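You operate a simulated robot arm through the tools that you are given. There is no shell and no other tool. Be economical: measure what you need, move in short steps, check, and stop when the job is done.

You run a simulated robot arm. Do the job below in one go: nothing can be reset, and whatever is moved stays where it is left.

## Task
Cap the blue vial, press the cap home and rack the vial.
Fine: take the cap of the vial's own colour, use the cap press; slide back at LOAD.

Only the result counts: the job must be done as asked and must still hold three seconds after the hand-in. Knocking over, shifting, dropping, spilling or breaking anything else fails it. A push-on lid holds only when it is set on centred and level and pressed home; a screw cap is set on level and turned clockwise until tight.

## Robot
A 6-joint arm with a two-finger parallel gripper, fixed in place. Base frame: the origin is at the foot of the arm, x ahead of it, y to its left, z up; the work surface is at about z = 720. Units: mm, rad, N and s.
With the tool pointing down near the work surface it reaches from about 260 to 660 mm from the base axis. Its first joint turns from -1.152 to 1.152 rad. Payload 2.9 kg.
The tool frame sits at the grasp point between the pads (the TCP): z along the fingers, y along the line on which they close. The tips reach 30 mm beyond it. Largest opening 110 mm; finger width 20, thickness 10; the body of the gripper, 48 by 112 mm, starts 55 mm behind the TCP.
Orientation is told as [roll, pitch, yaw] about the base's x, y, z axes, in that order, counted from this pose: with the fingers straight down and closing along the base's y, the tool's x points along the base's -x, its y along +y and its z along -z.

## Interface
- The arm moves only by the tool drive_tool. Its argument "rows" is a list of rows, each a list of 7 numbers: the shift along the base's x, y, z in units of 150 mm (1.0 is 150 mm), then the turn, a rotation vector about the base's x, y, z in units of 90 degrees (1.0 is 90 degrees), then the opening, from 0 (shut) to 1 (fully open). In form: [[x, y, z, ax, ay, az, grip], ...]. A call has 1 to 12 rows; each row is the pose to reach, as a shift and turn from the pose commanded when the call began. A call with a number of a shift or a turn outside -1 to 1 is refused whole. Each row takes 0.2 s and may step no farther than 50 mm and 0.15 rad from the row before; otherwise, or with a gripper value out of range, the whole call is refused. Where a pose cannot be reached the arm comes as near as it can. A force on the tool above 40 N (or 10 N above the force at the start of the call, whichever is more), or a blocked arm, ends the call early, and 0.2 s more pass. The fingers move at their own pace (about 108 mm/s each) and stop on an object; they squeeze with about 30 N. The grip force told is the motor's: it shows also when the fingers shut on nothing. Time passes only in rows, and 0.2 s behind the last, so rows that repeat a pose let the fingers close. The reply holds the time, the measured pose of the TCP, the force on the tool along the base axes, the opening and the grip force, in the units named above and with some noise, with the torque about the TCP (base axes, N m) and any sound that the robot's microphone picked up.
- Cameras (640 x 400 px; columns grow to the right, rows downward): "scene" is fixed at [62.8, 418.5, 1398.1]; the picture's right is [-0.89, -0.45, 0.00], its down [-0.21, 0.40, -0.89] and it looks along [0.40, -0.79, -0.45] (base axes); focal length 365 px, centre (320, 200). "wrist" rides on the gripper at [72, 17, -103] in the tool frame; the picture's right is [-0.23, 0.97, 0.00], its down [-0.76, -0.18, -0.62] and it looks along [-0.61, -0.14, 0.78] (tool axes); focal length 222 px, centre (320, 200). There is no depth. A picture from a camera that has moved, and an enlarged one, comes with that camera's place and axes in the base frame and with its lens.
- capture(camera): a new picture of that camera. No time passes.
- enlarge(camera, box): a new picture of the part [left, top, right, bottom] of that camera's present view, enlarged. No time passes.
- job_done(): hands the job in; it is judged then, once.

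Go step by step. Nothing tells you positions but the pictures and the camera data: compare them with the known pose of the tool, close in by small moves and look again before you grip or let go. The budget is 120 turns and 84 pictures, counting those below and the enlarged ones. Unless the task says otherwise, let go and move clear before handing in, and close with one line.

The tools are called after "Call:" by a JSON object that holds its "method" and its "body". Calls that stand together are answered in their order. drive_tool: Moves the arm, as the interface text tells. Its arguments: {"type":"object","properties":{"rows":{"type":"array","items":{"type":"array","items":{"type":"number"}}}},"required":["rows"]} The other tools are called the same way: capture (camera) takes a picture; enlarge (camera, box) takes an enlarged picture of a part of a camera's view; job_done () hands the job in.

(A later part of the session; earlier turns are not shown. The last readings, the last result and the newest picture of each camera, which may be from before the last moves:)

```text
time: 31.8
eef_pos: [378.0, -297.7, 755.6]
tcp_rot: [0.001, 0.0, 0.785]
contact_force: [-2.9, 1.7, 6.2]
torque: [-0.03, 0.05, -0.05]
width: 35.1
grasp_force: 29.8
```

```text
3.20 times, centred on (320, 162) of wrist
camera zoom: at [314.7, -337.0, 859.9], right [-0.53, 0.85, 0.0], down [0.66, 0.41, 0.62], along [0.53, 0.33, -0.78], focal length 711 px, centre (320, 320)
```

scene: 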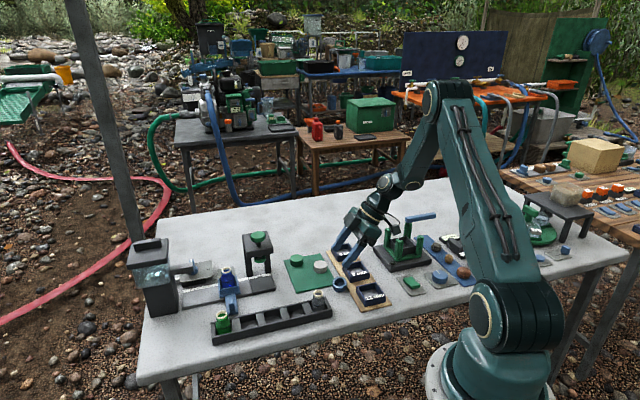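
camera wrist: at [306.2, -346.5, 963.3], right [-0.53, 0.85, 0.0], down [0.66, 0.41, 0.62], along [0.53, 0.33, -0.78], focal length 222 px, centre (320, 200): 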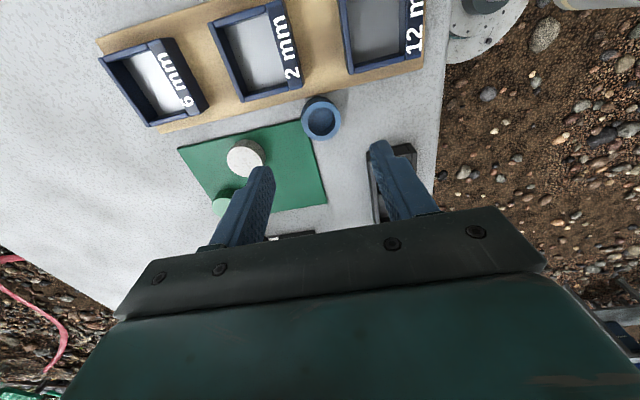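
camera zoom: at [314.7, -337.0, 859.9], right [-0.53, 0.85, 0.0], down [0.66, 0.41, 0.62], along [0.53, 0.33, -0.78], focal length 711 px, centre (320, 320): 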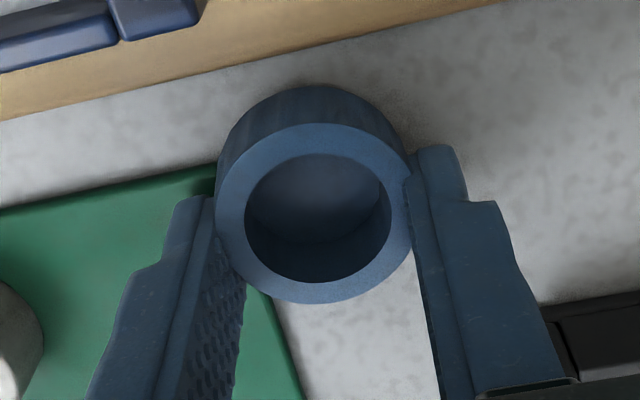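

By the scene view the grip is now centred. I lift slowly and turn the tool in yaw at height towards the clear corridor.

Call:
{"method": "drive_tool", "body": {"rows": [[0, 0, 0.02, 0, 0, 0, 0.0], [0, 0, 0.06, 0, 0, 0, 0.0], [0, 0, 0.14, 0, 0, 0, 0.0], [0, 0, 0.25, 0, 0, 0, 0.0], [0, 0, 0.38, 0, 0, 0, 0.0], [0, 0, 0.52, 0, 0, 0, 0.0], [0, 0, 0.66, 0, 0, 0, 0.0], [0, 0, 0.8, 0, 0, 0, 0.0], [0, 0, 0.9, 0, 0, 0, 0.0]]}}

Call:
{"method": "drive_tool", "body": {"rows": [[0, 0, 0, 0, 0, -0.06, 0.0], [0.03, 0, 0, 0, 0, -0.14, 0.0], [0.07, 0.02, 0, 0, 0, -0.22, 0.0], [0.11, 0.05, 0, 0, 0, -0.3, 0.0], [0.15, 0.1, 0, 0, 0, -0.38, 0.0], [0.19, 0.15, 0, 0, 0, -0.46, 0.0], [0.23, 0.2, 0, 0, 0, -0.54, 0.0], [0.27, 0.25, 0, 0, 0, -0.62, 0.0], [0.31, 0.3, 0, 0, 0, -0.71, 0.0], [0.35, 0.35, 0, 0, 0, -0.8, 0.0], [0.38, 0.4, 0, 0, 0, -0.89, 0.0], [0.42, 0.45, 0, 0, 0, -0.98, 0.0]]}}

Call:
{"method": "enlarge", "body": {"camera": "scene", "box": [200, 190, 400, 315]}}

```text
time: 33.8
eef_pos: [377.1, -297.6, 891.4]
tcp_rot: [0.0, 0.0, 0.786]
contact_force: [-0.2, 0.1, 0.1]
torque: [0.0, 0.0, 0.01]
width: 33.7
grasp_force: 30.1
```

```text
time: 36.4
eef_pos: [440.5, -231.1, 890.4]
tcp_rot: [0.0, 0.001, -0.756]
contact_force: [-0.4, 0.1, 0.7]
torque: [0.03, 0.01, 0.0]
width: 33.5
grasp_force: 30.1
```

```text
3.20 times, centred on (300, 252) of scene
camera zoom: at [62.8, 418.5, 1398.1], right [-0.89, -0.45, 0.0], down [-0.21, 0.4, -0.89], along [0.4, -0.79, -0.45], focal length 1167 px, centre (384, 32)
```

zoom: 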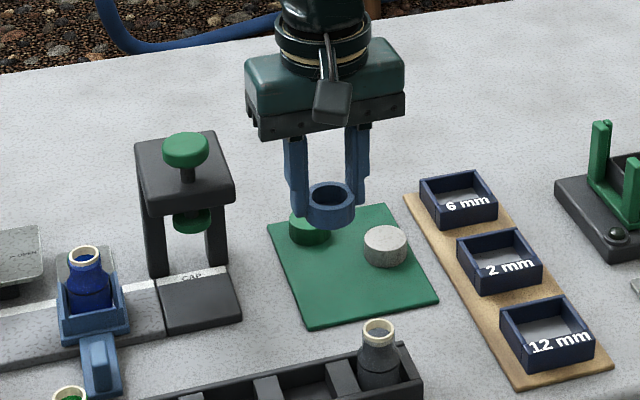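

The cap is firmly held and level. Now I lean the tool about 70° (camera up, body outward) at height.

Call:
{"method": "drive_tool", "body": {"rows": [[0.01, 0, 0, 0.06, 0.06, 0, 0.0], [0.02, -0.01, 0, 0.12, 0.12, 0, 0.0], [0.03, -0.02, 0, 0.18, 0.18, 0, 0.0], [0.04, -0.03, 0, 0.24, 0.24, 0, 0.0], [0.05, -0.04, 0, 0.3, 0.3, 0, 0.0], [0.06, -0.04, 0, 0.36, 0.36, 0, 0.0], [0.06, -0.04, 0, 0.42, 0.42, 0, 0.0], [0.06, -0.04, 0, 0.48, 0.48, 0, 0.0], [0.06, -0.04, 0, 0.55, 0.55, 0, 0.0], [0.06, -0.04, 0, 0.55, 0.55, 0, 0.0]]}}

Call:
{"method": "enlarge", "body": {"camera": "scene", "box": [200, 190, 400, 315]}}

```text
refused: row 9 steps farther than a row can; nothing moved
```

```text
3.20 times, centred on (300, 252) of scene
camera zoom: at [62.8, 418.5, 1398.1], right [-0.89, -0.45, 0.0], down [-0.21, 0.4, -0.89], along [0.4, -0.79, -0.45], focal length 1167 px, centre (384, 32)
```

zoom: 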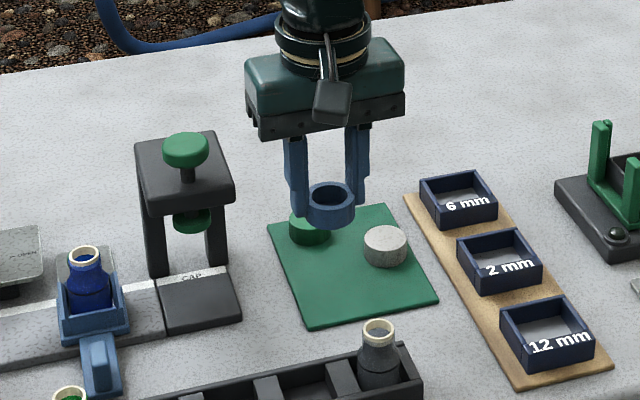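

Call:
{"method": "drive_tool", "body": {"rows": [[0.01, 0, 0, 0.06, 0.06, 0, 0.0], [0.02, -0.01, 0, 0.12, 0.12, 0, 0.0], [0.03, -0.02, 0, 0.18, 0.18, 0, 0.0], [0.04, -0.03, 0, 0.24, 0.24, 0, 0.0], [0.05, -0.04, 0, 0.3, 0.3, 0, 0.0], [0.06, -0.04, 0, 0.36, 0.36, 0, 0.0], [0.06, -0.04, 0, 0.42, 0.42, 0, 0.0], [0.06, -0.04, 0, 0.48, 0.48, 0, 0.0], [0.06, -0.04, 0, 0.54, 0.54, 0, 0.0], [0.06, -0.04, 0, 0.56, 0.56, 0, 0.0], [0.06, -0.04, 0, 0.56, 0.56, 0, 0.0]]}}

Call:
{"method": "enlarge", "body": {"camera": "scene", "box": [200, 190, 400, 315]}}

```text
time: 38.6
eef_pos: [339.7, -210.0, 867.5]
tcp_rot: [-0.127, 1.251, -0.644]
contact_force: [-8.1, 2.8, -10.7]
torque: [0.09, -0.01, -0.07]
width: 33.5
grasp_force: 30.0
out of reach, approached as far as the arm can: row 5, 6, 7, 8, 9, 10, 11
stopped in row 11: the force on the tool passed its limit at 110 N (the readings are from after the stop); the commanded pose is now the measured one
```

```text
3.20 times, centred on (300, 252) of scene
camera zoom: at [62.8, 418.5, 1398.1], right [-0.89, -0.45, 0.0], down [-0.21, 0.4, -0.89], along [0.4, -0.79, -0.45], focal length 1167 px, centre (384, 32)
```

zoom: 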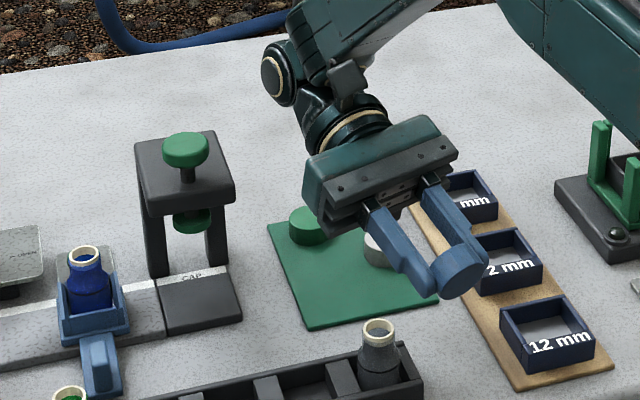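

That inward lean is beyond the arm's reach there (it got pulled back), but the cap is still held and nothing was disturbed. I return to vertical and will lean sideways instead.

Call:
{"method": "drive_tool", "body": {"rows": [[0.0, 0.0, 0.05, -0.05, -0.065, 0, 0.0], [0.03, -0.02, 0.1, -0.1, -0.13, 0, 0.0], [0.08, -0.05, 0.15, -0.15, -0.195, 0, 0.0], [0.13, -0.1, 0.2, -0.2, -0.26, 0, 0.0], [0.18, -0.15, 0.2, -0.25, -0.33, 0, 0.0], [0.23, -0.2, 0.2, -0.3, -0.395, 0, 0.0], [0.28, -0.25, 0.2, -0.35, -0.46, 0, 0.0], [0.33, -0.3, 0.2, -0.4, -0.53, 0, 0.0], [0.38, -0.35, 0.2, -0.44, -0.59, 0, 0.0], [0.4, -0.35, 0.2, -0.478, -0.637, 0, 0.0], [0.4, -0.35, 0.2, -0.478, -0.637, 0, 0.0]]}}

Call:
{"method": "drive_tool", "body": {"rows": [[0, 0, 0, 0.065, -0.048, 0, 0.0], [0, 0, 0, 0.065, -0.048, 0, 0.0]]}}

Call:
{"method": "drive_tool", "body": {"rows": [[0, 0, 0, 0, 0, 0.09, 0.0], [0, 0, 0, 0, 0, 0.18, 0.0], [0, 0, 0, 0, 0, 0.27, 0.0], [0, 0, 0, 0, 0, 0.36, 0.0], [0, 0, 0, 0, 0, 0.45, 0.0], [0, 0, 0, 0, 0, 0.54, 0.0], [0, 0, 0, 0, 0, 0.63, 0.0], [0, 0, 0, 0, 0, 0.72, 0.0], [0, 0, 0, 0, 0, 0.81, 0.0], [0, 0, 0, 0, 0, 0.9, 0.0], [0, 0, 0, 0, 0, 0.91, 0.0], [0, 0, 0, 0, 0, 0.91, 0.0]]}}

```text
time: 41.0
eef_pos: [528.3, -337.6, 925.3]
tcp_rot: [-0.127, 0.002, -0.644]
contact_force: [-1.2, -0.3, 0.3]
torque: [-0.02, 0.01, -0.02]
width: 33.5
grasp_force: 31.0
out of reach, approached as far as the arm can: row 5, 6, 7, 8, 9, 10, 11
```

```text
time: 41.6
eef_pos: [527.5, -338.8, 926.1]
tcp_rot: [-0.001, 0.007, -0.643]
contact_force: [0.6, 0.8, 0.1]
torque: [0.05, 0.02, -0.03]
width: 33.4
grasp_force: 29.6
```

```text
time: 44.2
eef_pos: [528.4, -338.9, 925.7]
tcp_rot: [0.002, 0.003, 0.784]
contact_force: [1.3, 0.1, -0.2]
torque: [0.03, 0.01, -0.01]
width: 33.6
grasp_force: 29.6
```

Call:
{"method": "capture", "body": {"camera": "scene"}}

```text
37 pictures are left
```

scene: 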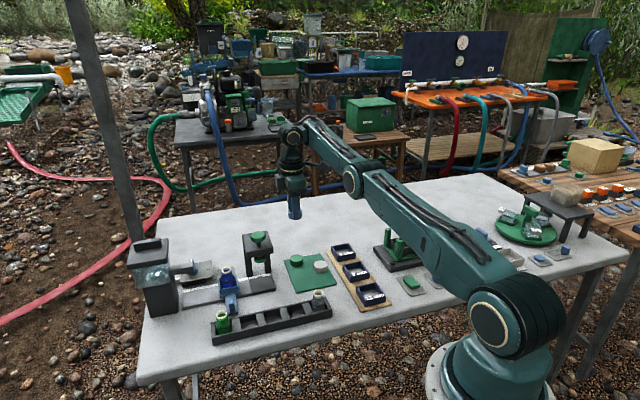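

The arm is stretched out but fine. I bring it back toward (405,-265) in steps and see how it follows.

Call:
{"method": "drive_tool", "body": {"rows": [[-0.12, 0.07, 0, 0, 0, 0, 0.0], [-0.24, 0.14, 0, 0, 0, 0, 0.0], [-0.36, 0.21, 0, 0, 0, 0, 0.0], [-0.48, 0.28, 0, 0, 0, 0, 0.0], [-0.6, 0.35, 0, 0, 0, 0, 0.0], [-0.72, 0.42, 0, 0, 0, 0, 0.0], [-0.8, 0.47, 0, 0, 0, 0, 0.0]]}}

Call:
{"method": "capture", "body": {"camera": "scene"}}

```text
time: 45.8
eef_pos: [525.1, -343.2, 938.6]
tcp_rot: [0.002, 0.004, 0.786]
contact_force: [-0.2, -0.1, 0.1]
torque: [-0.02, 0.01, 0.03]
width: 33.7
grasp_force: 29.4
out of reach, approached as far as the arm can: row 1, 2, 3, 4, 5, 6, 7
```

```text
36 pictures are left
```

scene: 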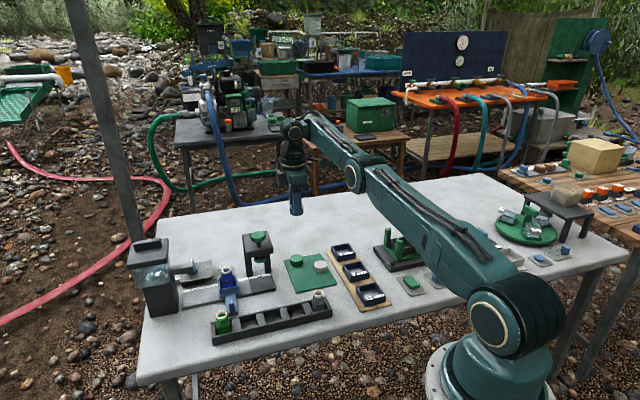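

The elbow is stuck nearly straight. I try going up and inward to make it bend the right way.

Call:
{"method": "drive_tool", "body": {"rows": [[0.0, 0.0, 0.25, 0, 0, 0, 0.0], [0.0, 0.0, 0.5, 0, 0, 0, 0.0], [-0.1, 0.06, 0.7, 0, 0, 0, 0.0], [-0.25, 0.15, 0.8, 0, 0, 0, 0.0], [-0.45, 0.25, 0.8, 0, 0, 0, 0.0], [-0.65, 0.35, 0.8, 0, 0, 0, 0.0], [-0.8, 0.45, 0.8, 0, 0, 0, 0.0], [-0.8, 0.45, 0.8, 0, 0, 0, 0.0]]}}

```text
time: 47.6
eef_pos: [463.3, -311.5, 1105.0]
tcp_rot: [0.005, 0.004, 0.786]
contact_force: [0.0, 0.3, -0.6]
torque: [-0.03, -0.03, 0.04]
width: 33.4
grasp_force: 30.7
out of reach, approached as far as the arm can: row 4, 5, 6, 7, 8
```

Call:
{"method": "drive_tool", "body": {"rows": [[0.2, -0.13, 0.0, 0, 0, 0, 0.0], [0.3, -0.2, -0.1, 0, 0, 0, 0.0], [0.25, -0.17, -0.3, 0, 0, 0, 0.0], [0.15, -0.1, -0.5, 0, 0, 0, 0.0], [0.05, -0.03, -0.7, 0, 0, 0, 0.0], [0.0, 0.0, -0.85, 0, 0, 0, 0.0], [0.0, 0.0, -0.85, 0, 0, 0, 0.0]]}}

Call:
{"method": "capture", "body": {"camera": "scene"}}

```text
time: 49.2
eef_pos: [507.9, -343.1, 996.5]
tcp_rot: [0.003, 0.004, 0.786]
contact_force: [0.0, -0.7, 0.4]
torque: [-0.01, 0.01, 0.02]
width: 33.4
grasp_force: 29.6
out of reach, approached as far as the arm can: row 4, 5, 6, 7
```

```text
35 pictures are left
```

scene: 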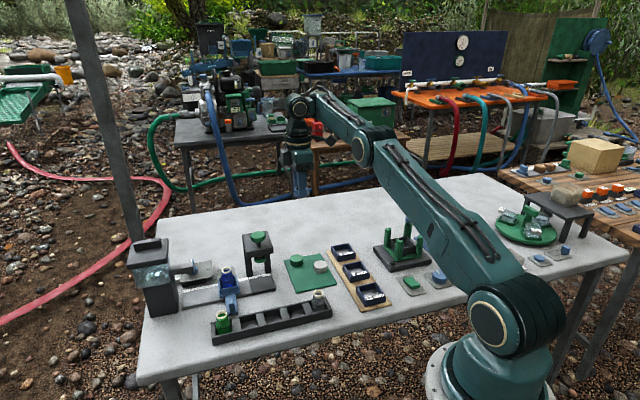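

Call:
{"method": "drive_tool", "body": {"rows": [[0.2, -0.13, 0.1, 0, 0, 0, 0.0], [0.4, -0.27, 0.15, 0, 0, 0, 0.0], [0.6, -0.4, 0.15, 0, 0, 0, 0.0], [0.7, -0.47, 0.15, 0, 0, 0, 0.0], [0.7, -0.47, 0.0, 0, 0, 0, 0.0], [0.6, -0.4, -0.2, 0, 0, 0, 0.0], [0.45, -0.3, -0.3, 0, 0, 0, 0.0], [0.25, -0.17, -0.35, 0, 0, 0, 0.0], [0.05, -0.03, -0.35, 0, 0, 0, 0.0]]}}

Call:
{"method": "capture", "body": {"camera": "scene"}}

```text
time: 51.2
eef_pos: [522.8, -353.4, 945.9]
tcp_rot: [0.001, 0.004, 0.698]
contact_force: [-3.2, 3.1, 0.5]
torque: [-0.28, -0.24, 0.09]
width: 33.3
grasp_force: 30.3
out of reach, approached as far as the arm can: row 2, 3, 4, 5, 6, 7
```

```text
34 pictures are left
```

scene: 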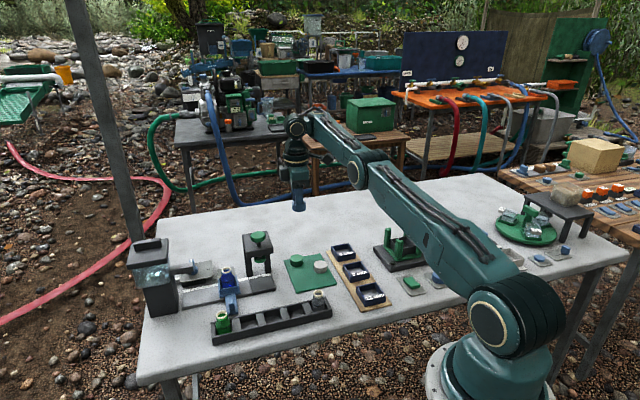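

The last rows were reachable again. I continue inward gently.

Call:
{"method": "drive_tool", "body": {"rows": [[0, 0, 0, 0, 0, 0, 0.0], [-0.1, 0.07, 0.0, 0, 0, 0, 0.0], [-0.25, 0.16, 0.0, 0, 0, 0, 0.0], [-0.4, 0.25, 0.0, 0, 0, 0, 0.0], [-0.55, 0.35, 0.0, 0, 0, 0, 0.0]]}}

Call:
{"method": "capture", "body": {"camera": "scene"}}

```text
time: 52.4
eef_pos: [517.1, -348.7, 955.4]
tcp_rot: [0.0, 0.004, 0.784]
contact_force: [0.2, 0.1, 0.7]
torque: [-0.01, -0.03, 0.0]
width: 33.6
grasp_force: 30.2
out of reach, approached as far as the arm can: row 2, 3, 4, 5
```

```text
33 pictures are left
```

scene: 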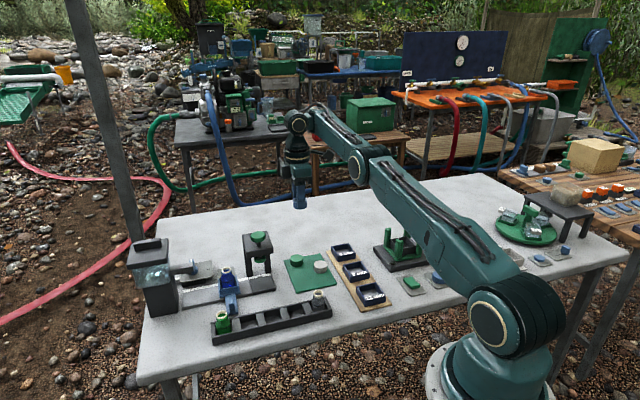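

Call:
{"method": "drive_tool", "body": {"rows": [[0.0, 0.0, 0.3, 0, 0, 0, 0.0], [-0.03, 0.02, 0.6, 0, 0, 0, 0.0], [-0.1, 0.07, 0.9, 0, 0, 0, 0.0], [-0.15, 0.1, 1.0, 0, 0, 0, 0.0]]}}

Call:
{"method": "drive_tool", "body": {"rows": [[0.0, 0.0, 0.3, 0, 0, 0, 0.0], [0.0, 0.0, 0.6, 0, 0, 0, 0.0], [0.0, 0.0, 0.9, 0, 0, 0, 0.0], [0.0, 0.0, 1.0, 0, 0, 0, 0.0], [0.0, 0.0, 0.7, 0, 0, 0, 0.0], [0.0, 0.0, 0.4, 0, 0, 0, 0.0], [0.0, 0.0, 0.1, 0, 0, 0, 0.0], [0.0, 0.0, -0.2, 0, 0, 0, 0.0], [0.0, 0.0, -0.5, 0, 0, 0, 0.0], [0.0, 0.0, -0.8, 0, 0, 0, 0.0]]}}

```text
time: 53.4
eef_pos: [492.6, -334.6, 1105.7]
tcp_rot: [0.001, 0.002, 0.785]
contact_force: [0.3, 0.4, 0.7]
torque: [0.01, -0.02, -0.01]
width: 33.2
grasp_force: 29.7
```

```text
time: 55.6
eef_pos: [509.5, -345.6, 991.2]
tcp_rot: [0.001, 0.005, 0.783]
contact_force: [0.6, -0.4, 0.6]
torque: [0.01, -0.01, -0.01]
width: 33.6
grasp_force: 30.4
out of reach, approached as far as the arm can: row 2, 3, 4, 5, 9, 10
```

Call:
{"method": "drive_tool", "body": {"rows": [[0.0, 0.0, 0.3, 0, 0, 0, 0.0], [-0.03, 0.02, 0.6, 0, 0, 0, 0.0], [-0.06, 0.04, 0.9, 0, 0, 0, 0.0], [-0.1, 0.07, 1.0, 0, 0, 0, 0.0]]}}

Call:
{"method": "drive_tool", "body": {"rows": [[0.0, 0.0, 0.3, 0, 0, 0, 0.0], [0.0, 0.0, 0.35, 0, 0, 0, 0.0], [0.0, 0.0, 0.35, 0, 0, 0, 0.0], [0.0, 0.0, 0.35, 0, 0, 0, 0.0], [0.0, 0.0, 0.35, 0, 0, 0, 0.0], [0.14, -0.09, 0.06, 0, 0, 0, 0.0], [0.22, -0.15, -0.25, 0, 0, 0, 0.0], [0.22, -0.15, -0.55, 0, 0, 0, 0.0], [0.16, -0.11, -0.8, 0, 0, 0, 0.0], [0.06, -0.04, -1.0, 0, 0, 0, 0.0]]}}

```text
time: 56.6
eef_pos: [492.8, -335.5, 1142.4]
tcp_rot: [0.0, 0.004, 0.787]
contact_force: [-0.1, -0.3, 0.1]
torque: [-0.01, -0.02, 0.0]
width: 33.6
grasp_force: 30.2
```

```text
refused: row 6 steps farther than a row can; nothing moved
```

Call:
{"method": "drive_tool", "body": {"rows": [[0.0, 0.0, 0.3, 0, 0, 0, 0.0], [0.0, 0.0, 0.35, 0, 0, 0, 0.0], [0.0, 0.0, 0.35, 0, 0, 0, 0.0], [0.0, 0.0, 0.35, 0, 0, 0, 0.0], [0.0, 0.0, 0.35, 0, 0, 0, 0.0], [0.13, -0.08, 0.07, 0, 0, 0, 0.0], [0.2, -0.13, -0.22, 0, 0, 0, 0.0], [0.2, -0.13, -0.52, 0, 0, 0, 0.0], [0.15, -0.1, -0.82, 0, 0, 0, 0.0], [0.06, -0.04, -1.0, 0, 0, 0, 0.0]]}}

```text
time: 58.8
eef_pos: [512.1, -349.1, 993.5]
tcp_rot: [0.002, 0.004, 0.681]
contact_force: [-2.8, 4.1, -1.2]
torque: [-0.29, -0.21, 0.09]
width: 33.3
grasp_force: 30.1
out of reach, approached as far as the arm can: row 6, 10
```

Call:
{"method": "drive_tool", "body": {"rows": [[0, 0, 0, 0, 0, 0, 0.0], [-0.1, 0.07, 0.0, 0, 0, 0, 0.0], [-0.25, 0.16, 0.0, 0, 0, 0, 0.0]]}}

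Call:
{"method": "enlarge", "body": {"camera": "scene", "box": [220, 50, 580, 390]}}

```text
time: 59.6
eef_pos: [501.9, -343.6, 1007.9]
tcp_rot: [0.002, 0.005, 0.785]
contact_force: [-0.2, -0.8, 0.1]
torque: [0.02, 0.01, -0.05]
width: 33.3
grasp_force: 29.8
out of reach, approached as far as the arm can: row 2, 3
```

```text
1.18 times, centred on (400, 220) of scene
camera zoom: at [62.8, 418.5, 1398.1], right [-0.89, -0.45, 0.0], down [-0.21, 0.4, -0.89], along [0.4, -0.79, -0.45], focal length 429 px, centre (226, 176)
```

zoom: 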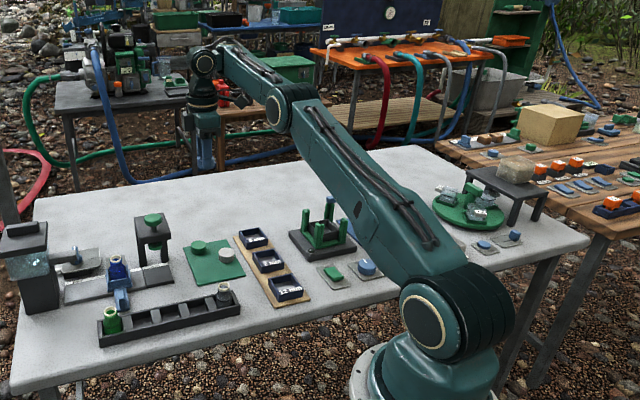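

Call:
{"method": "drive_tool", "body": {"rows": [[0.22, -0.15, 0.05, 0, 0, 0, 0.0], [0.44, -0.3, 0.1, 0, 0, 0, 0.0], [0.66, -0.45, 0.15, 0, 0, 0, 0.0], [0.88, -0.6, 0.2, 0, 0, 0, 0.0], [0.88, -0.6, 0.2, 0, 0, 0, 0.0], [0.88, -0.6, 0.2, 0, 0, 0, 0.0], [0.88, -0.6, 0.2, 0, 0, 0, 0.0], [0.88, -0.6, 0.2, 0, 0, 0, 0.0], [0.88, -0.6, 0.2, 0, 0, 0, 0.0], [0.88, -0.6, 0.2, 0, 0, 0, 0.0], [0.88, -0.6, 0.2, 0, 0, 0, 0.0], [0.88, -0.6, 0.2, 0, 0, 0, 0.0]]}}

Call:
{"method": "drive_tool", "body": {"rows": [[0.0, 0.0, -0.32, 0, 0, 0, 0.0], [0.0, 0.0, -0.64, 0, 0, 0, 0.0], [-0.1, 0.07, -0.92, 0, 0, 0, 0.0], [-0.3, 0.2, -1.0, 0, 0, 0, 0.0], [-0.5, 0.34, -1.0, 0, 0, 0, 0.0], [-0.7, 0.48, -1.0, 0, 0, 0, 0.0], [-0.9, 0.62, -1.0, 0, 0, 0, 0.0]]}}

```text
time: 62.2
eef_pos: [548.6, -374.9, 1016.8]
tcp_rot: [0.002, 0.003, 0.785]
contact_force: [0.2, 0.2, 0.5]
torque: [0.04, -0.01, 0.03]
width: 33.3
grasp_force: 29.1
out of reach, approached as far as the arm can: row 2, 3, 4, 5, 6, 7, 8, 9, 10, 11, 12
```

```text
time: 63.8
eef_pos: [412.9, -278.5, 867.3]
tcp_rot: [-0.001, 0.005, 0.786]
contact_force: [0.2, -0.1, -0.7]
torque: [0.02, 0.0, 0.0]
width: 33.4
grasp_force: 29.4
out of reach, approached as far as the arm can: row 1, 2
```

The arm is back in its normal posture with the cap still held. Now I lean sideways (tool pointing toward the trays, camera up) in cautious increments.

Call:
{"method": "drive_tool", "body": {"rows": [[0, 0, 0.05, -0.06, 0.06, 0, 0.0], [0, 0, 0.1, -0.12, 0.12, 0, 0.0], [0, 0, 0.1, -0.18, 0.18, 0, 0.0], [0, 0, 0.1, -0.24, 0.24, 0, 0.0], [0, 0, 0.1, -0.28, 0.28, 0, 0.0]]}}

Call:
{"method": "drive_tool", "body": {"rows": [[0, 0, 0, -0.06, 0.06, 0, 0.0], [0, 0, 0, -0.12, 0.12, 0, 0.0], [0, 0, 0, -0.18, 0.18, 0, 0.0], [0, 0, 0, -0.24, 0.24, 0, 0.0], [0, 0, 0, -0.27, 0.27, 0, 0.0], [0, 0, 0, -0.27, 0.27, 0, 0.0]]}}

Call:
{"method": "enlarge", "body": {"camera": "scene", "box": [200, 170, 400, 315]}}

```text
time: 65.0
eef_pos: [414.0, -279.1, 881.2]
tcp_rot: [-0.001, 0.625, 0.784]
contact_force: [0.3, 0.4, -1.1]
torque: [-0.03, 0.01, 0.03]
width: 33.4
grasp_force: 29.9
```

```text
time: 66.4
eef_pos: [342.0, -277.5, 861.8]
tcp_rot: [-0.008, 1.221, 0.782]
contact_force: [0.4, 0.6, 0.4]
torque: [-0.01, -0.02, 0.04]
width: 33.3
grasp_force: 29.9
out of reach, approached as far as the arm can: row 3, 4, 5, 6
```

```text
2.76 times, centred on (300, 242) of scene
camera zoom: at [62.8, 418.5, 1398.1], right [-0.89, -0.45, 0.0], down [-0.21, 0.4, -0.89], along [0.4, -0.79, -0.45], focal length 1006 px, centre (375, 83)
```

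zoom: 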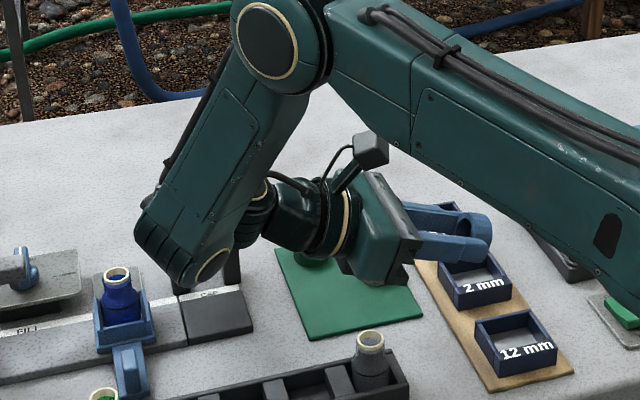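

That is beyond reach past about 50°. I back out gradually to a shallower lean and see what's reachable.

Call:
{"method": "drive_tool", "body": {"rows": [[0.0, 0, 0.1, 0.05, -0.05, 0, 0.0], [0.1, 0, 0.15, 0.1, -0.1, 0, 0.0], [0.2, 0, 0.2, 0.15, -0.15, 0, 0.0], [0.3, 0, 0.2, 0.2, -0.2, 0, 0.0], [0.4, 0, 0.2, 0.25, -0.25, 0, 0.0], [0.48, 0, 0.2, 0.3, -0.3, 0, 0.0]]}}

Call:
{"method": "enlarge", "body": {"camera": "scene", "box": [200, 50, 560, 315]}}

```text
time: 67.8
eef_pos: [414.6, -275.9, 892.0]
tcp_rot: [-0.002, 0.558, 0.786]
contact_force: [0.2, -0.9, -0.5]
torque: [0.01, -0.01, 0.01]
width: 33.2
grasp_force: 29.6
```

```text
1.51 times, centred on (380, 182) of scene
camera zoom: at [62.8, 418.5, 1398.1], right [-0.89, -0.45, 0.0], down [-0.21, 0.4, -0.89], along [0.4, -0.79, -0.45], focal length 550 px, centre (229, 226)
```

zoom: 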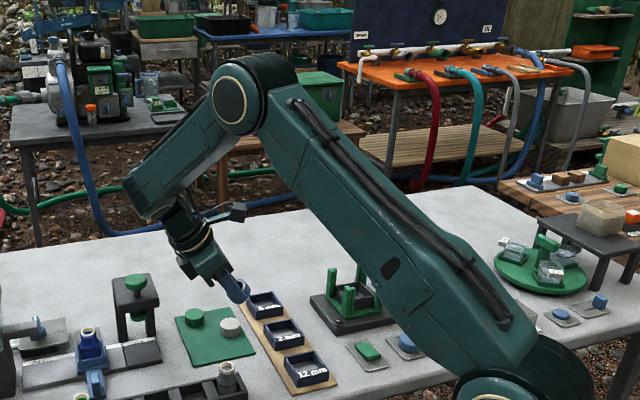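

Normal posture again. The natural lean is with the tool pointing outward, so I'll straighten up and yaw the tool 180° so the camera is on the upper side for that lean.

Call:
{"method": "drive_tool", "body": {"rows": [[0, 0, 0, 0.06, -0.06, 0, 0.0], [0, 0, 0, 0.12, -0.12, 0, 0.0], [0, 0, 0, 0.18, -0.18, 0, 0.0], [0, 0, 0, 0.24, -0.24, 0, 0.0], [0, 0, 0, 0.251, -0.251, 0, 0.0]]}}

Call:
{"method": "drive_tool", "body": {"rows": [[0, 0, 0, 0, 0, -0.09, 0.0], [0, 0, 0, 0, 0, -0.18, 0.0], [0, 0, 0, 0, 0, -0.27, 0.0], [0, 0, 0, 0, 0, -0.36, 0.0], [0, 0, 0, 0, 0, -0.45, 0.0], [0, 0, 0, 0, 0, -0.54, 0.0], [0, 0, 0, 0, 0, -0.63, 0.0], [0, 0, 0, 0, 0, -0.72, 0.0], [0, 0, 0, 0, 0, -0.81, 0.0], [0, 0, 0, 0, 0, -0.9, 0.0], [0, 0, 0, 0, 0, -0.99, 0.0]]}}

Call:
{"method": "drive_tool", "body": {"rows": [[0, 0, 0, 0, 0, -0.09, 0.0], [0, 0, 0, 0, 0, -0.18, 0.0], [0, 0, 0, 0, 0, -0.27, 0.0], [0, 0, 0, 0, 0, -0.36, 0.0], [0, 0, 0, 0, 0, -0.45, 0.0], [0, 0, 0, 0, 0, -0.54, 0.0], [0, 0, 0, 0, 0, -0.63, 0.0], [0, 0, 0, 0, 0, -0.72, 0.0], [0, 0, 0, 0, 0, -0.81, 0.0], [0, 0, 0, 0, 0, -0.9, 0.0], [0, 0, 0, 0, 0, -0.99, 0.0]]}}

```text
time: 69.0
eef_pos: [414.5, -276.1, 893.0]
tcp_rot: [0.001, -0.001, 0.785]
contact_force: [-0.2, 0.2, 0.2]
torque: [0.04, -0.02, -0.02]
width: 33.4
grasp_force: 30.3
```

```text
time: 71.4
eef_pos: [415.4, -277.7, 892.7]
tcp_rot: [0.002, 0.002, -0.774]
contact_force: [0.0, -0.5, -0.8]
torque: [0.0, 0.0, 0.0]
width: 33.2
grasp_force: 29.6
```

```text
time: 73.8
eef_pos: [413.9, -277.6, 893.2]
tcp_rot: [0.0, 0.0, -2.328]
contact_force: [-0.2, 0.8, 0.7]
torque: [0.01, 0.02, 0.03]
width: 33.6
grasp_force: 30.2
```

Yaw works. Now lean with the tool pointing along +u (outward), in two halves at height, moving over the corridor.

Call:
{"method": "drive_tool", "body": {"rows": [[0.05, 0.07, 0, 0.06, -0.06, 0, 0.0], [0.1, 0.14, 0, 0.12, -0.12, 0, 0.0], [0.15, 0.21, 0, 0.18, -0.18, 0, 0.0], [0.2, 0.28, 0, 0.24, -0.24, 0, 0.0], [0.243, 0.366, 0, 0.3, -0.3, 0, 0.0], [0.243, 0.366, 0, 0.36, -0.36, 0, 0.0]]}}

Call:
{"method": "drive_tool", "body": {"rows": [[0, 0, 0, 0.06, -0.06, 0, 0.0], [0, 0, 0, 0.12, -0.12, 0, 0.0], [0, 0, 0, 0.18, -0.18, 0, 0.0], [0, 0, 0, 0.23, -0.23, 0, 0.0], [0, 0, 0, 0.23, -0.23, 0, 0.0]]}}

Call:
{"method": "enlarge", "body": {"camera": "scene", "box": [200, 170, 400, 315]}}

```text
time: 75.2
eef_pos: [451.3, -221.8, 892.1]
tcp_rot: [0.033, 0.802, -2.312]
contact_force: [0.2, 0.1, -1.0]
torque: [0.0, 0.0, -0.01]
width: 33.4
grasp_force: 29.8
```

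```text
time: 76.4
eef_pos: [451.1, -223.2, 892.6]
tcp_rot: [0.116, 1.311, -2.237]
contact_force: [1.2, -0.6, -0.1]
torque: [0.0, 0.02, 0.02]
width: 33.4
grasp_force: 29.9
```

```text
2.76 times, centred on (300, 242) of scene
camera zoom: at [62.8, 418.5, 1398.1], right [-0.89, -0.45, 0.0], down [-0.21, 0.4, -0.89], along [0.4, -0.79, -0.45], focal length 1006 px, centre (375, 83)
```

zoom: 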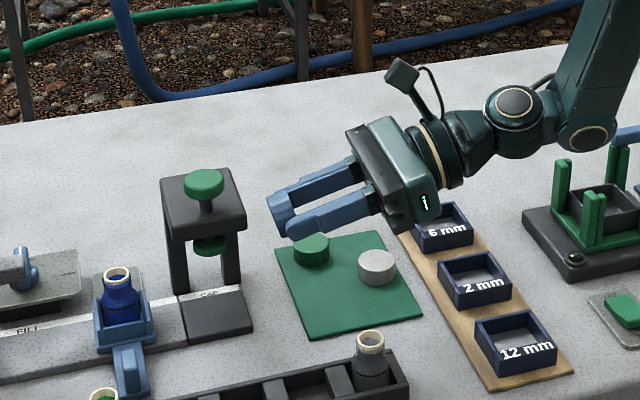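

The 75° outward lean works. To keep the forearm clear of the vise when lowering, I swing the lean azimuth to about +10° over the empty mat corner, still at height.

Call:
{"method": "drive_tool", "body": {"rows": [[0, -0.08, 0, 0, 0, -0.08, 0.0], [0, -0.16, 0, 0, 0, -0.16, 0.0], [0, -0.25, 0, 0, 0, -0.24, 0.0], [0, -0.34, 0, 0, 0, -0.32, 0.0], [0, -0.43, 0, 0, 0, -0.4, 0.0], [0, -0.43, 0, 0, 0, -0.4, 0.0]]}}

Call:
{"method": "enlarge", "body": {"camera": "scene", "box": [200, 150, 440, 315]}}

```text
time: 77.8
eef_pos: [450.5, -287.5, 893.5]
tcp_rot: [0.117, 1.31, -2.866]
contact_force: [-0.3, 0.4, 0.7]
torque: [-0.01, -0.01, 0.0]
width: 33.2
grasp_force: 30.0
```

```text
2.42 times, centred on (320, 232) of scene
camera zoom: at [62.8, 418.5, 1398.1], right [-0.89, -0.45, 0.0], down [-0.21, 0.4, -0.89], along [0.4, -0.79, -0.45], focal length 884 px, centre (320, 121)
```

zoom: 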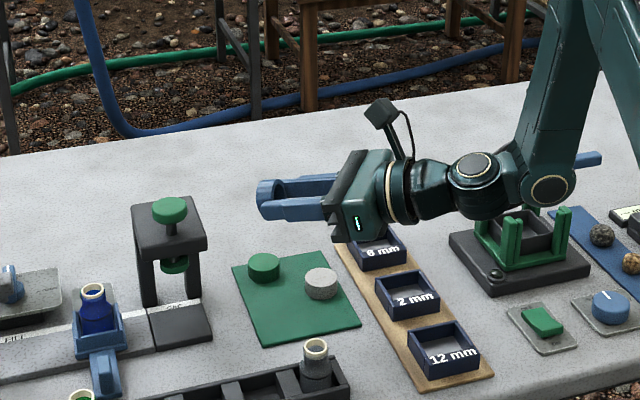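

Lowering at 75° would bring the gripper body onto the tray. I'll instead gain angle by re-gripping: set the cap down upright-tool in the corridor, regrip leaned ~20° the other way, then a ~65° lean will suffice. First undo azimuth and lean.

Call:
{"method": "drive_tool", "body": {"rows": [[0, 0.05, 0, 0, 0, 0.08, 0.0], [-0.05, 0.1, 0, 0, 0, 0.16, 0.0], [-0.1, 0.12, 0, 0, 0, 0.24, 0.0], [-0.15, 0.12, 0, 0, 0, 0.32, 0.0], [-0.2, 0.12, 0, 0, 0, 0.4, 0.0], [-0.25, 0.12, 0, 0, 0, 0.402, 0.0]]}}

Call:
{"method": "drive_tool", "body": {"rows": [[0, 0, 0, -0.06, 0.06, 0, 0.0], [0, 0, 0, -0.12, 0.12, 0, 0.0], [0, 0, 0, -0.18, 0.18, 0, 0.0], [0, 0, 0, -0.24, 0.24, 0, 0.0], [0, 0, 0, -0.3, 0.3, 0, 0.0], [0, 0, 0, -0.36, 0.36, 0, 0.0], [0, 0, 0, -0.42, 0.42, 0, 0.0], [0, 0, 0, -0.48, 0.48, 0, 0.0], [0, 0, 0, -0.54, 0.54, 0, 0.0], [0, 0, 0, -0.591, 0.591, 0, 0.0], [0, 0, 0, -0.591, 0.591, 0, 0.0]]}}

```text
time: 79.2
eef_pos: [413.1, -268.9, 892.7]
tcp_rot: [0.117, 1.309, -2.233]
contact_force: [-0.3, -0.2, -0.2]
torque: [-0.02, 0.05, 0.02]
width: 33.2
grasp_force: 30.3
```

```text
time: 81.6
eef_pos: [413.8, -268.5, 893.3]
tcp_rot: [-0.002, -0.001, -2.326]
contact_force: [0.4, -1.0, 0.2]
torque: [0.03, 0.0, 0.02]
width: 33.1
grasp_force: 30.0
```

Vertical again. I lower the cap to the bare corridor spot near (392,-272).

Call:
{"method": "drive_tool", "body": {"rows": [[-0.07, -0.01, -0.2, 0, 0, 0, 0.0], [-0.14, -0.025, -0.45, 0, 0, 0, 0.0], [-0.14, -0.025, -0.65, 0, 0, 0, 0.0], [-0.14, -0.025, -0.8, 0, 0, 0, 0.0], [-0.14, -0.025, -0.86, 0, 0, 0, 0.0], [-0.14, -0.025, -0.89, 0, 0, 0, 0.0], [-0.14, -0.025, -0.91, 0, 0, 0, 0.0]]}}

Call:
{"method": "enlarge", "body": {"camera": "scene", "box": [290, 225, 370, 305]}}

```text
time: 83.2
eef_pos: [391.4, -274.0, 756.1]
tcp_rot: [-0.003, 0.0, -2.324]
contact_force: [-1.0, 1.4, 5.5]
torque: [-0.04, 0.06, 0.0]
width: 33.5
grasp_force: 30.0
```

```text
5.00 times, centred on (330, 265) of scene
camera zoom: at [62.7, 418.6, 1398.1], right [-0.89, -0.45, 0.0], down [-0.21, 0.4, -0.89], along [0.4, -0.79, -0.45], focal length 1824 px, centre (270, -125)
```

zoom: 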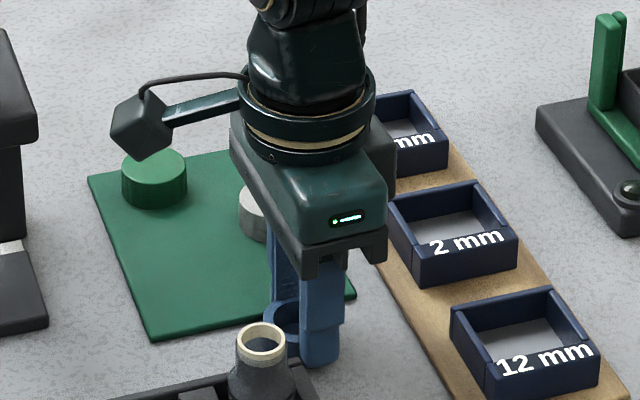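

The cap is down on the bare table. I open, rise, lean 20° the opposite way and re-approach for the regrip.

Call:
{"method": "drive_tool", "body": {"rows": [[0, 0, 0, 0, 0, 0, 0.45], [0, 0, 0, 0, 0, 0, 0.45], [0, 0, 0.1, 0, 0, 0, 0.45], [0, 0, 0.25, 0, 0, 0, 0.45], [0, 0, 0.4, 0, 0, 0, 0.45], [0.03, 0.03, 0.4, -0.06, 0.06, 0, 0.45], [0.06, 0.06, 0.4, -0.12, 0.12, 0, 0.45], [0.075, 0.074, 0.4, -0.157, 0.157, 0, 0.45], [0.075, 0.074, 0.3, -0.157, 0.157, 0, 0.45], [0.075, 0.074, 0.2, -0.157, 0.157, 0, 0.45]]}}

Call:
{"method": "enlarge", "body": {"camera": "wrist", "box": [200, 60, 440, 235]}}

```text
time: 85.4
eef_pos: [403.1, -262.1, 786.5]
tcp_rot: [-0.018, -0.351, -2.323]
contact_force: [0.6, 0.4, -0.2]
torque: [-0.02, 0.03, -0.01]
width: 49.3
grasp_force: 0.1
```

```text
2.29 times, centred on (320, 148) of wrist
camera zoom: at [488.1, -198.9, 859.1], right [0.56, -0.82, 0.06], down [-0.46, -0.25, 0.85], along [-0.68, -0.51, -0.52], focal length 508 px, centre (320, 320)
```

zoom: 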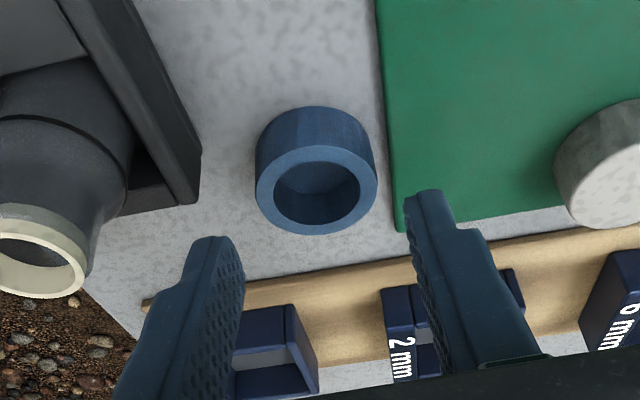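

The cap reads at u≈89, exactly as planned. I descend and close.

Call:
{"method": "drive_tool", "body": {"rows": [[0, 0, -0.1, 0, 0, 0, 0.45], [0, 0, -0.18, 0, 0, 0, 0.45], [0, 0, -0.205, 0, 0, 0, 0.45], [0, 0, -0.205, 0, 0, 0, 0.2], [0, 0, -0.205, 0, 0, 0, 0.1], [0, 0, -0.205, 0, 0, 0, 0.0], [0, 0, -0.205, 0, 0, 0, 0.0]]}}

Call:
{"method": "drive_tool", "body": {"rows": [[0, 0, 0.02, 0, 0, 0, 0.0], [0, 0, 0.08, 0, 0, 0, 0.0], [0, 0, 0.18, 0, 0, 0, 0.0], [0, 0, 0.3, 0, 0, 0, 0.0], [0, 0, 0.45, 0, 0, 0, 0.0], [0, 0, 0.6, 0, 0, 0, 0.0], [0, 0, 0.75, 0, 0, 0, 0.0], [0, 0, 0.92, 0, 0, 0, 0.0]]}}

Call:
{"method": "enlarge", "body": {"camera": "wrist", "box": [200, 60, 440, 235]}}

```text
time: 87.0
eef_pos: [405.0, -261.3, 756.3]
tcp_rot: [-0.01, -0.349, -2.322]
contact_force: [11.7, -5.9, 17.1]
torque: [-0.48, -0.66, 0.14]
width: 33.5
grasp_force: 30.1
```

```text
time: 88.8
eef_pos: [404.5, -260.0, 892.9]
tcp_rot: [-0.015, -0.348, -2.321]
contact_force: [-0.3, 0.3, 0.1]
torque: [0.02, -0.02, 0.0]
width: 33.3
grasp_force: 30.1
```

```text
2.29 times, centred on (320, 148) of wrist
camera zoom: at [488.6, -198.0, 966.3], right [0.56, -0.82, 0.06], down [-0.46, -0.25, 0.85], along [-0.68, -0.51, -0.52], focal length 508 px, centre (320, 320)
```

zoom: 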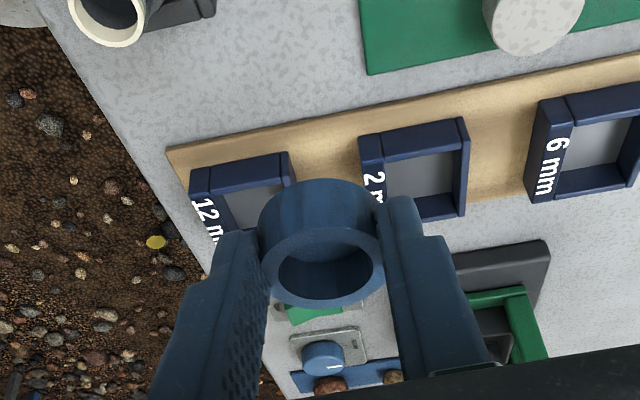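

Held again. Now I lean to ~+68° the outward way, at height.

Call:
{"method": "drive_tool", "body": {"rows": [[0, 0, 0, 0.06, -0.06, 0, 0.0], [0.02, 0, 0, 0.12, -0.12, 0, 0.0], [0.04, 0, 0, 0.18, -0.18, 0, 0.0], [0.06, 0, 0, 0.24, -0.24, 0, 0.0], [0.08, 0, 0, 0.3, -0.3, 0, 0.0], [0.1, 0, 0, 0.36, -0.36, 0, 0.0], [0.12, 0, 0, 0.42, -0.42, 0, 0.0], [0.14, 0, 0, 0.48, -0.48, 0, 0.0], [0.16, 0, 0, 0.54, -0.54, 0, 0.0], [0.18, 0, 0, 0.6, -0.6, 0, 0.0], [0.2, 0, 0, 0.66, -0.66, 0, 0.0], [0.2, 0, 0, 0.69, -0.69, 0, 0.0]]}}

Call:
{"method": "drive_tool", "body": {"rows": [[0.05, -0.05, 0, 0, 0, -0.08, 0.0], [0.1, -0.1, 0, 0, 0, -0.16, 0.0], [0.15, -0.13, 0, 0, 0, -0.24, 0.0], [0.2, -0.16, 0, 0, 0, -0.32, 0.0], [0.25, -0.18, 0, 0, 0, -0.4, 0.0], [0.25, -0.18, 0, 0, 0, -0.4, 0.0]]}}

Call:
{"method": "enlarge", "body": {"camera": "scene", "box": [240, 170, 400, 290]}}

```text
time: 91.4
eef_pos: [433.4, -260.3, 892.8]
tcp_rot: [0.072, 1.184, -2.273]
contact_force: [-0.8, -0.1, -0.4]
torque: [0.0, 0.0, 0.01]
width: 33.4
grasp_force: 30.3
```

```text
time: 92.8
eef_pos: [471.9, -289.4, 894.0]
tcp_rot: [0.075, 1.181, -2.902]
contact_force: [-0.3, 0.2, 0.3]
torque: [-0.01, 0.0, 0.01]
width: 33.2
grasp_force: 30.1
```

```text
3.33 times, centred on (320, 230) of scene
camera zoom: at [62.8, 418.5, 1398.1], right [-0.89, -0.45, 0.0], down [-0.21, 0.4, -0.89], along [0.4, -0.79, -0.45], focal length 1216 px, centre (320, 100)
```

zoom: 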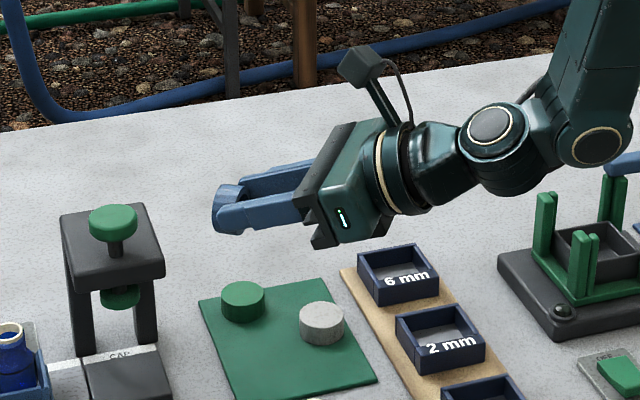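

Now I lower toward the mat corner, gently near contact.

Call:
{"method": "drive_tool", "body": {"rows": [[0, 0, -0.2, 0, 0, 0, 0.0], [0, 0, -0.45, 0, 0, 0, 0.0], [0, 0, -0.7, 0, 0, 0, 0.0], [0, 0, -0.85, 0, 0, 0, 0.0], [0, 0, -0.89, 0, 0, 0, 0.0], [0, 0, -0.89, 0, 0, 0, 0.0]]}}

Call:
{"method": "enlarge", "body": {"camera": "scene", "box": [250, 220, 350, 295]}}

```text
time: 94.2
eef_pos: [472.5, -288.5, 761.0]
tcp_rot: [0.076, 1.184, -2.899]
contact_force: [-0.9, 1.8, 6.2]
torque: [0.08, -0.18, 0.07]
width: 33.6
grasp_force: 29.8
```

```text
5.33 times, centred on (300, 258) of scene
camera zoom: at [62.7, 418.6, 1398.1], right [-0.89, -0.45, 0.0], down [-0.21, 0.4, -0.89], along [0.4, -0.79, -0.45], focal length 1945 px, centre (427, -107)
```

zoom: 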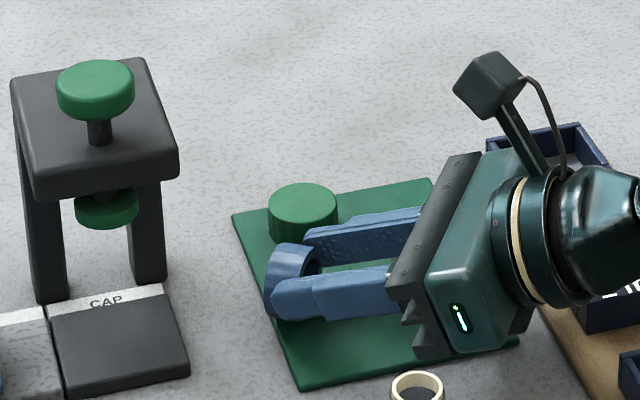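

The cap's rim is on the mat, standing on edge. I release it and look.

Call:
{"method": "drive_tool", "body": {"rows": [[0, 0, 0.0, 0, 0, 0, 0.36], [0, 0, 0.0, 0, 0, 0, 0.4], [0, 0, 0.0, 0, 0, 0, 0.42], [0, 0, 0.0, 0, 0, 0, 0.42]]}}

Call:
{"method": "enlarge", "body": {"camera": "scene", "box": [270, 235, 330, 280]}}

```text
time: 95.2
eef_pos: [471.7, -288.2, 759.3]
tcp_rot: [0.075, 1.181, -2.9]
contact_force: [-0.1, 0.4, 0.0]
torque: [-0.02, 0.0, 0.01]
width: 46.4
grasp_force: 0.1
```

```text
8.89 times, centred on (300, 258) of scene
camera zoom: at [62.8, 418.5, 1398.1], right [-0.89, -0.45, 0.0], down [-0.21, 0.4, -0.89], along [0.4, -0.79, -0.45], focal length 3242 px, centre (498, -311)
```

zoom: 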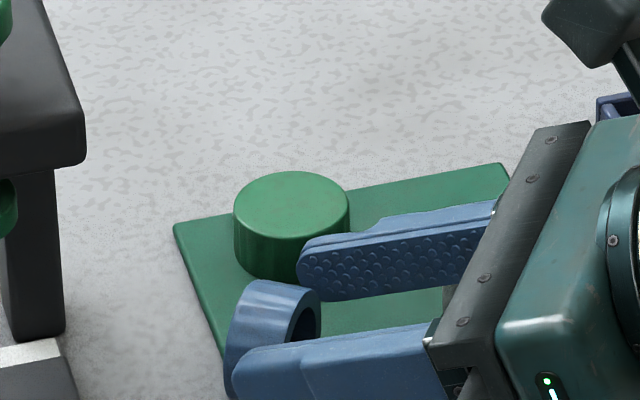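

The cap now stands on its rim with its closed face pointing away from the gripper. I'll back out, reduce the lean to 30°, close the fingers, and hook behind the cap's top to tip it toward me, open side down.

Call:
{"method": "drive_tool", "body": {"rows": [[-0.1, -0.016, 0.04, 0, 0, 0, 0.42], [-0.25, -0.04, 0.1, 0, 0, 0, 0.42], [-0.43, -0.068, 0.18, 0, 0, 0, 0.42], [-0.43, -0.068, 0.45, 0, 0, 0, 0.42], [-0.43, -0.068, 0.7, 0, 0, 0, 0.2]]}}

Call:
{"method": "drive_tool", "body": {"rows": [[0.05, 0.0, 0.0, -0.014, 0.083, 0, 0.0], [0.15, 0.02, 0.0, -0.028, 0.166, 0, 0.0], [0.27, 0.04, 0.0, -0.042, 0.25, 0, 0.0], [0.4, 0.06, 0.0, -0.056, 0.333, 0, 0.0], [0.55, 0.09, 0.0, -0.068, 0.417, 0, 0.0], [0.69, 0.11, -0.1, -0.068, 0.417, 0, 0.0], [0.69, 0.11, -0.2, -0.068, 0.417, 0, 0.0]]}}

Call:
{"method": "enlarge", "body": {"camera": "scene", "box": [250, 220, 340, 285]}}

Call:
{"method": "enlarge", "body": {"camera": "wrist", "box": [200, 80, 440, 230]}}

```text
time: 96.4
eef_pos: [407.6, -297.2, 865.1]
tcp_rot: [0.074, 1.182, -2.904]
contact_force: [0.0, -0.1, -0.4]
torque: [0.06, 0.0, 0.02]
width: 21.7
grasp_force: 0.0
```

```text
time: 98.0
eef_pos: [510.7, -281.8, 835.8]
tcp_rot: [0.017, 0.519, -2.945]
contact_force: [0.3, 0.2, -0.1]
torque: [-0.01, 0.0, -0.02]
width: 0.2
grasp_force: 30.1
```

```text
6.15 times, centred on (295, 252) of scene
camera zoom: at [62.8, 418.5, 1398.1], right [-0.89, -0.45, 0.0], down [-0.21, 0.4, -0.89], along [0.4, -0.79, -0.45], focal length 2244 px, centre (474, -123)
```

zoom: 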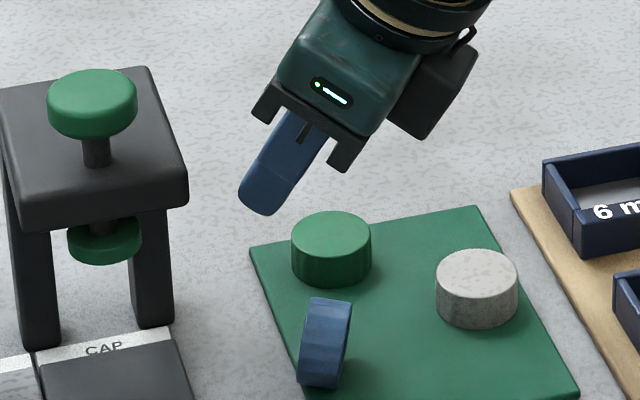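

```text
2.67 times, centred on (320, 155) of wrist
camera zoom: at [525.8, -294.7, 962.4], right [-0.01, -1.0, -0.1], down [-0.99, 0.0, 0.16], along [-0.16, 0.1, -0.98], focal length 592 px, centre (320, 320)
```

zoom: 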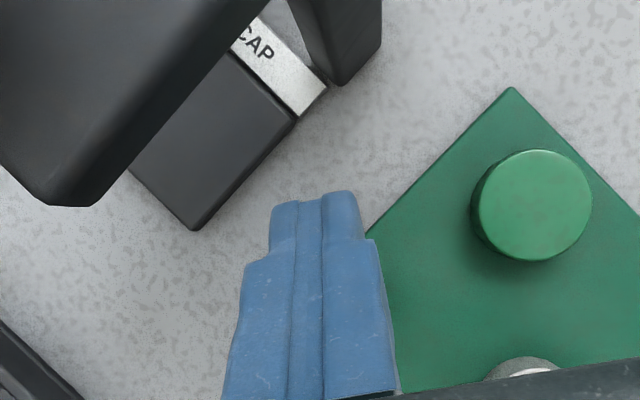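

The cap rolled slightly toward +y and stands with its axis around 30° azimuth. I match the yaw, offset sideways and look down from the wrist camera to locate it.

Call:
{"method": "drive_tool", "body": {"rows": [[-0.04, -0.1, 0.0, 0, 0, 0.08, 0.0], [-0.08, -0.2, 0.0, 0, 0, 0.16, 0.0], [-0.1, -0.27, 0.0, 0, 0, 0.2, 0.0], [-0.1, -0.27, 0.0, 0, 0, 0.2, 0.0]]}}

Call:
{"method": "enlarge", "body": {"camera": "wrist", "box": [160, 100, 400, 250]}}

```text
time: 99.0
eef_pos: [495.3, -322.4, 834.9]
tcp_rot: [0.018, 0.518, -2.63]
contact_force: [0.4, 0.0, -0.2]
torque: [0.0, -0.01, 0.0]
width: 0.0
grasp_force: 29.4
```

```text
2.67 times, centred on (280, 175) of wrist
camera zoom: at [513.3, -330.2, 962.0], right [0.3, -0.95, -0.1], down [-0.94, -0.31, 0.16], along [-0.18, 0.04, -0.98], focal length 592 px, centre (427, 267)
```

zoom: 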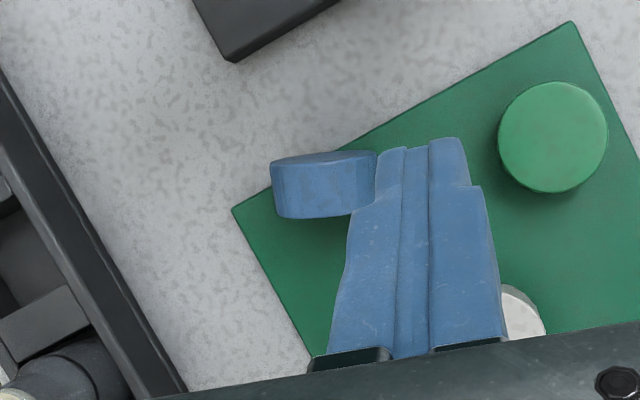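

The cap centre is about (492,-279), closed face away from me. I move behind it, descend so the fingertips are just past its top, and pull back.

Call:
{"method": "drive_tool", "body": {"rows": [[0.06, 0.1, 0.0, 0, 0, 0, 0.0], [0.08, 0.25, 0.0, 0, 0, 0, 0.0], [0.07, 0.317, -0.05, 0, 0, 0, 0.0], [0.065, 0.317, -0.2, 0, 0, 0, 0.0], [0.065, 0.317, -0.3, 0, 0, 0, 0.0], [0.065, 0.317, -0.34, 0, 0, 0, 0.0]]}}

Call:
{"method": "enlarge", "body": {"camera": "scene", "box": [260, 235, 330, 285]}}

```text
time: 100.4
eef_pos: [504.6, -276.0, 782.5]
tcp_rot: [0.019, 0.519, -2.633]
contact_force: [1.4, -0.1, 0.7]
torque: [0.01, -0.01, -0.01]
width: 0.0
grasp_force: 29.9
```

```text
8.00 times, centred on (295, 260) of scene
camera zoom: at [62.8, 418.5, 1398.1], right [-0.89, -0.45, 0.0], down [-0.21, 0.4, -0.89], along [0.4, -0.79, -0.45], focal length 2918 px, centre (520, -280)
```

zoom: 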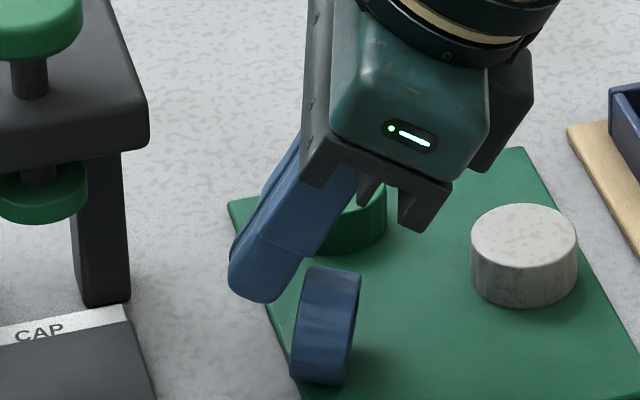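

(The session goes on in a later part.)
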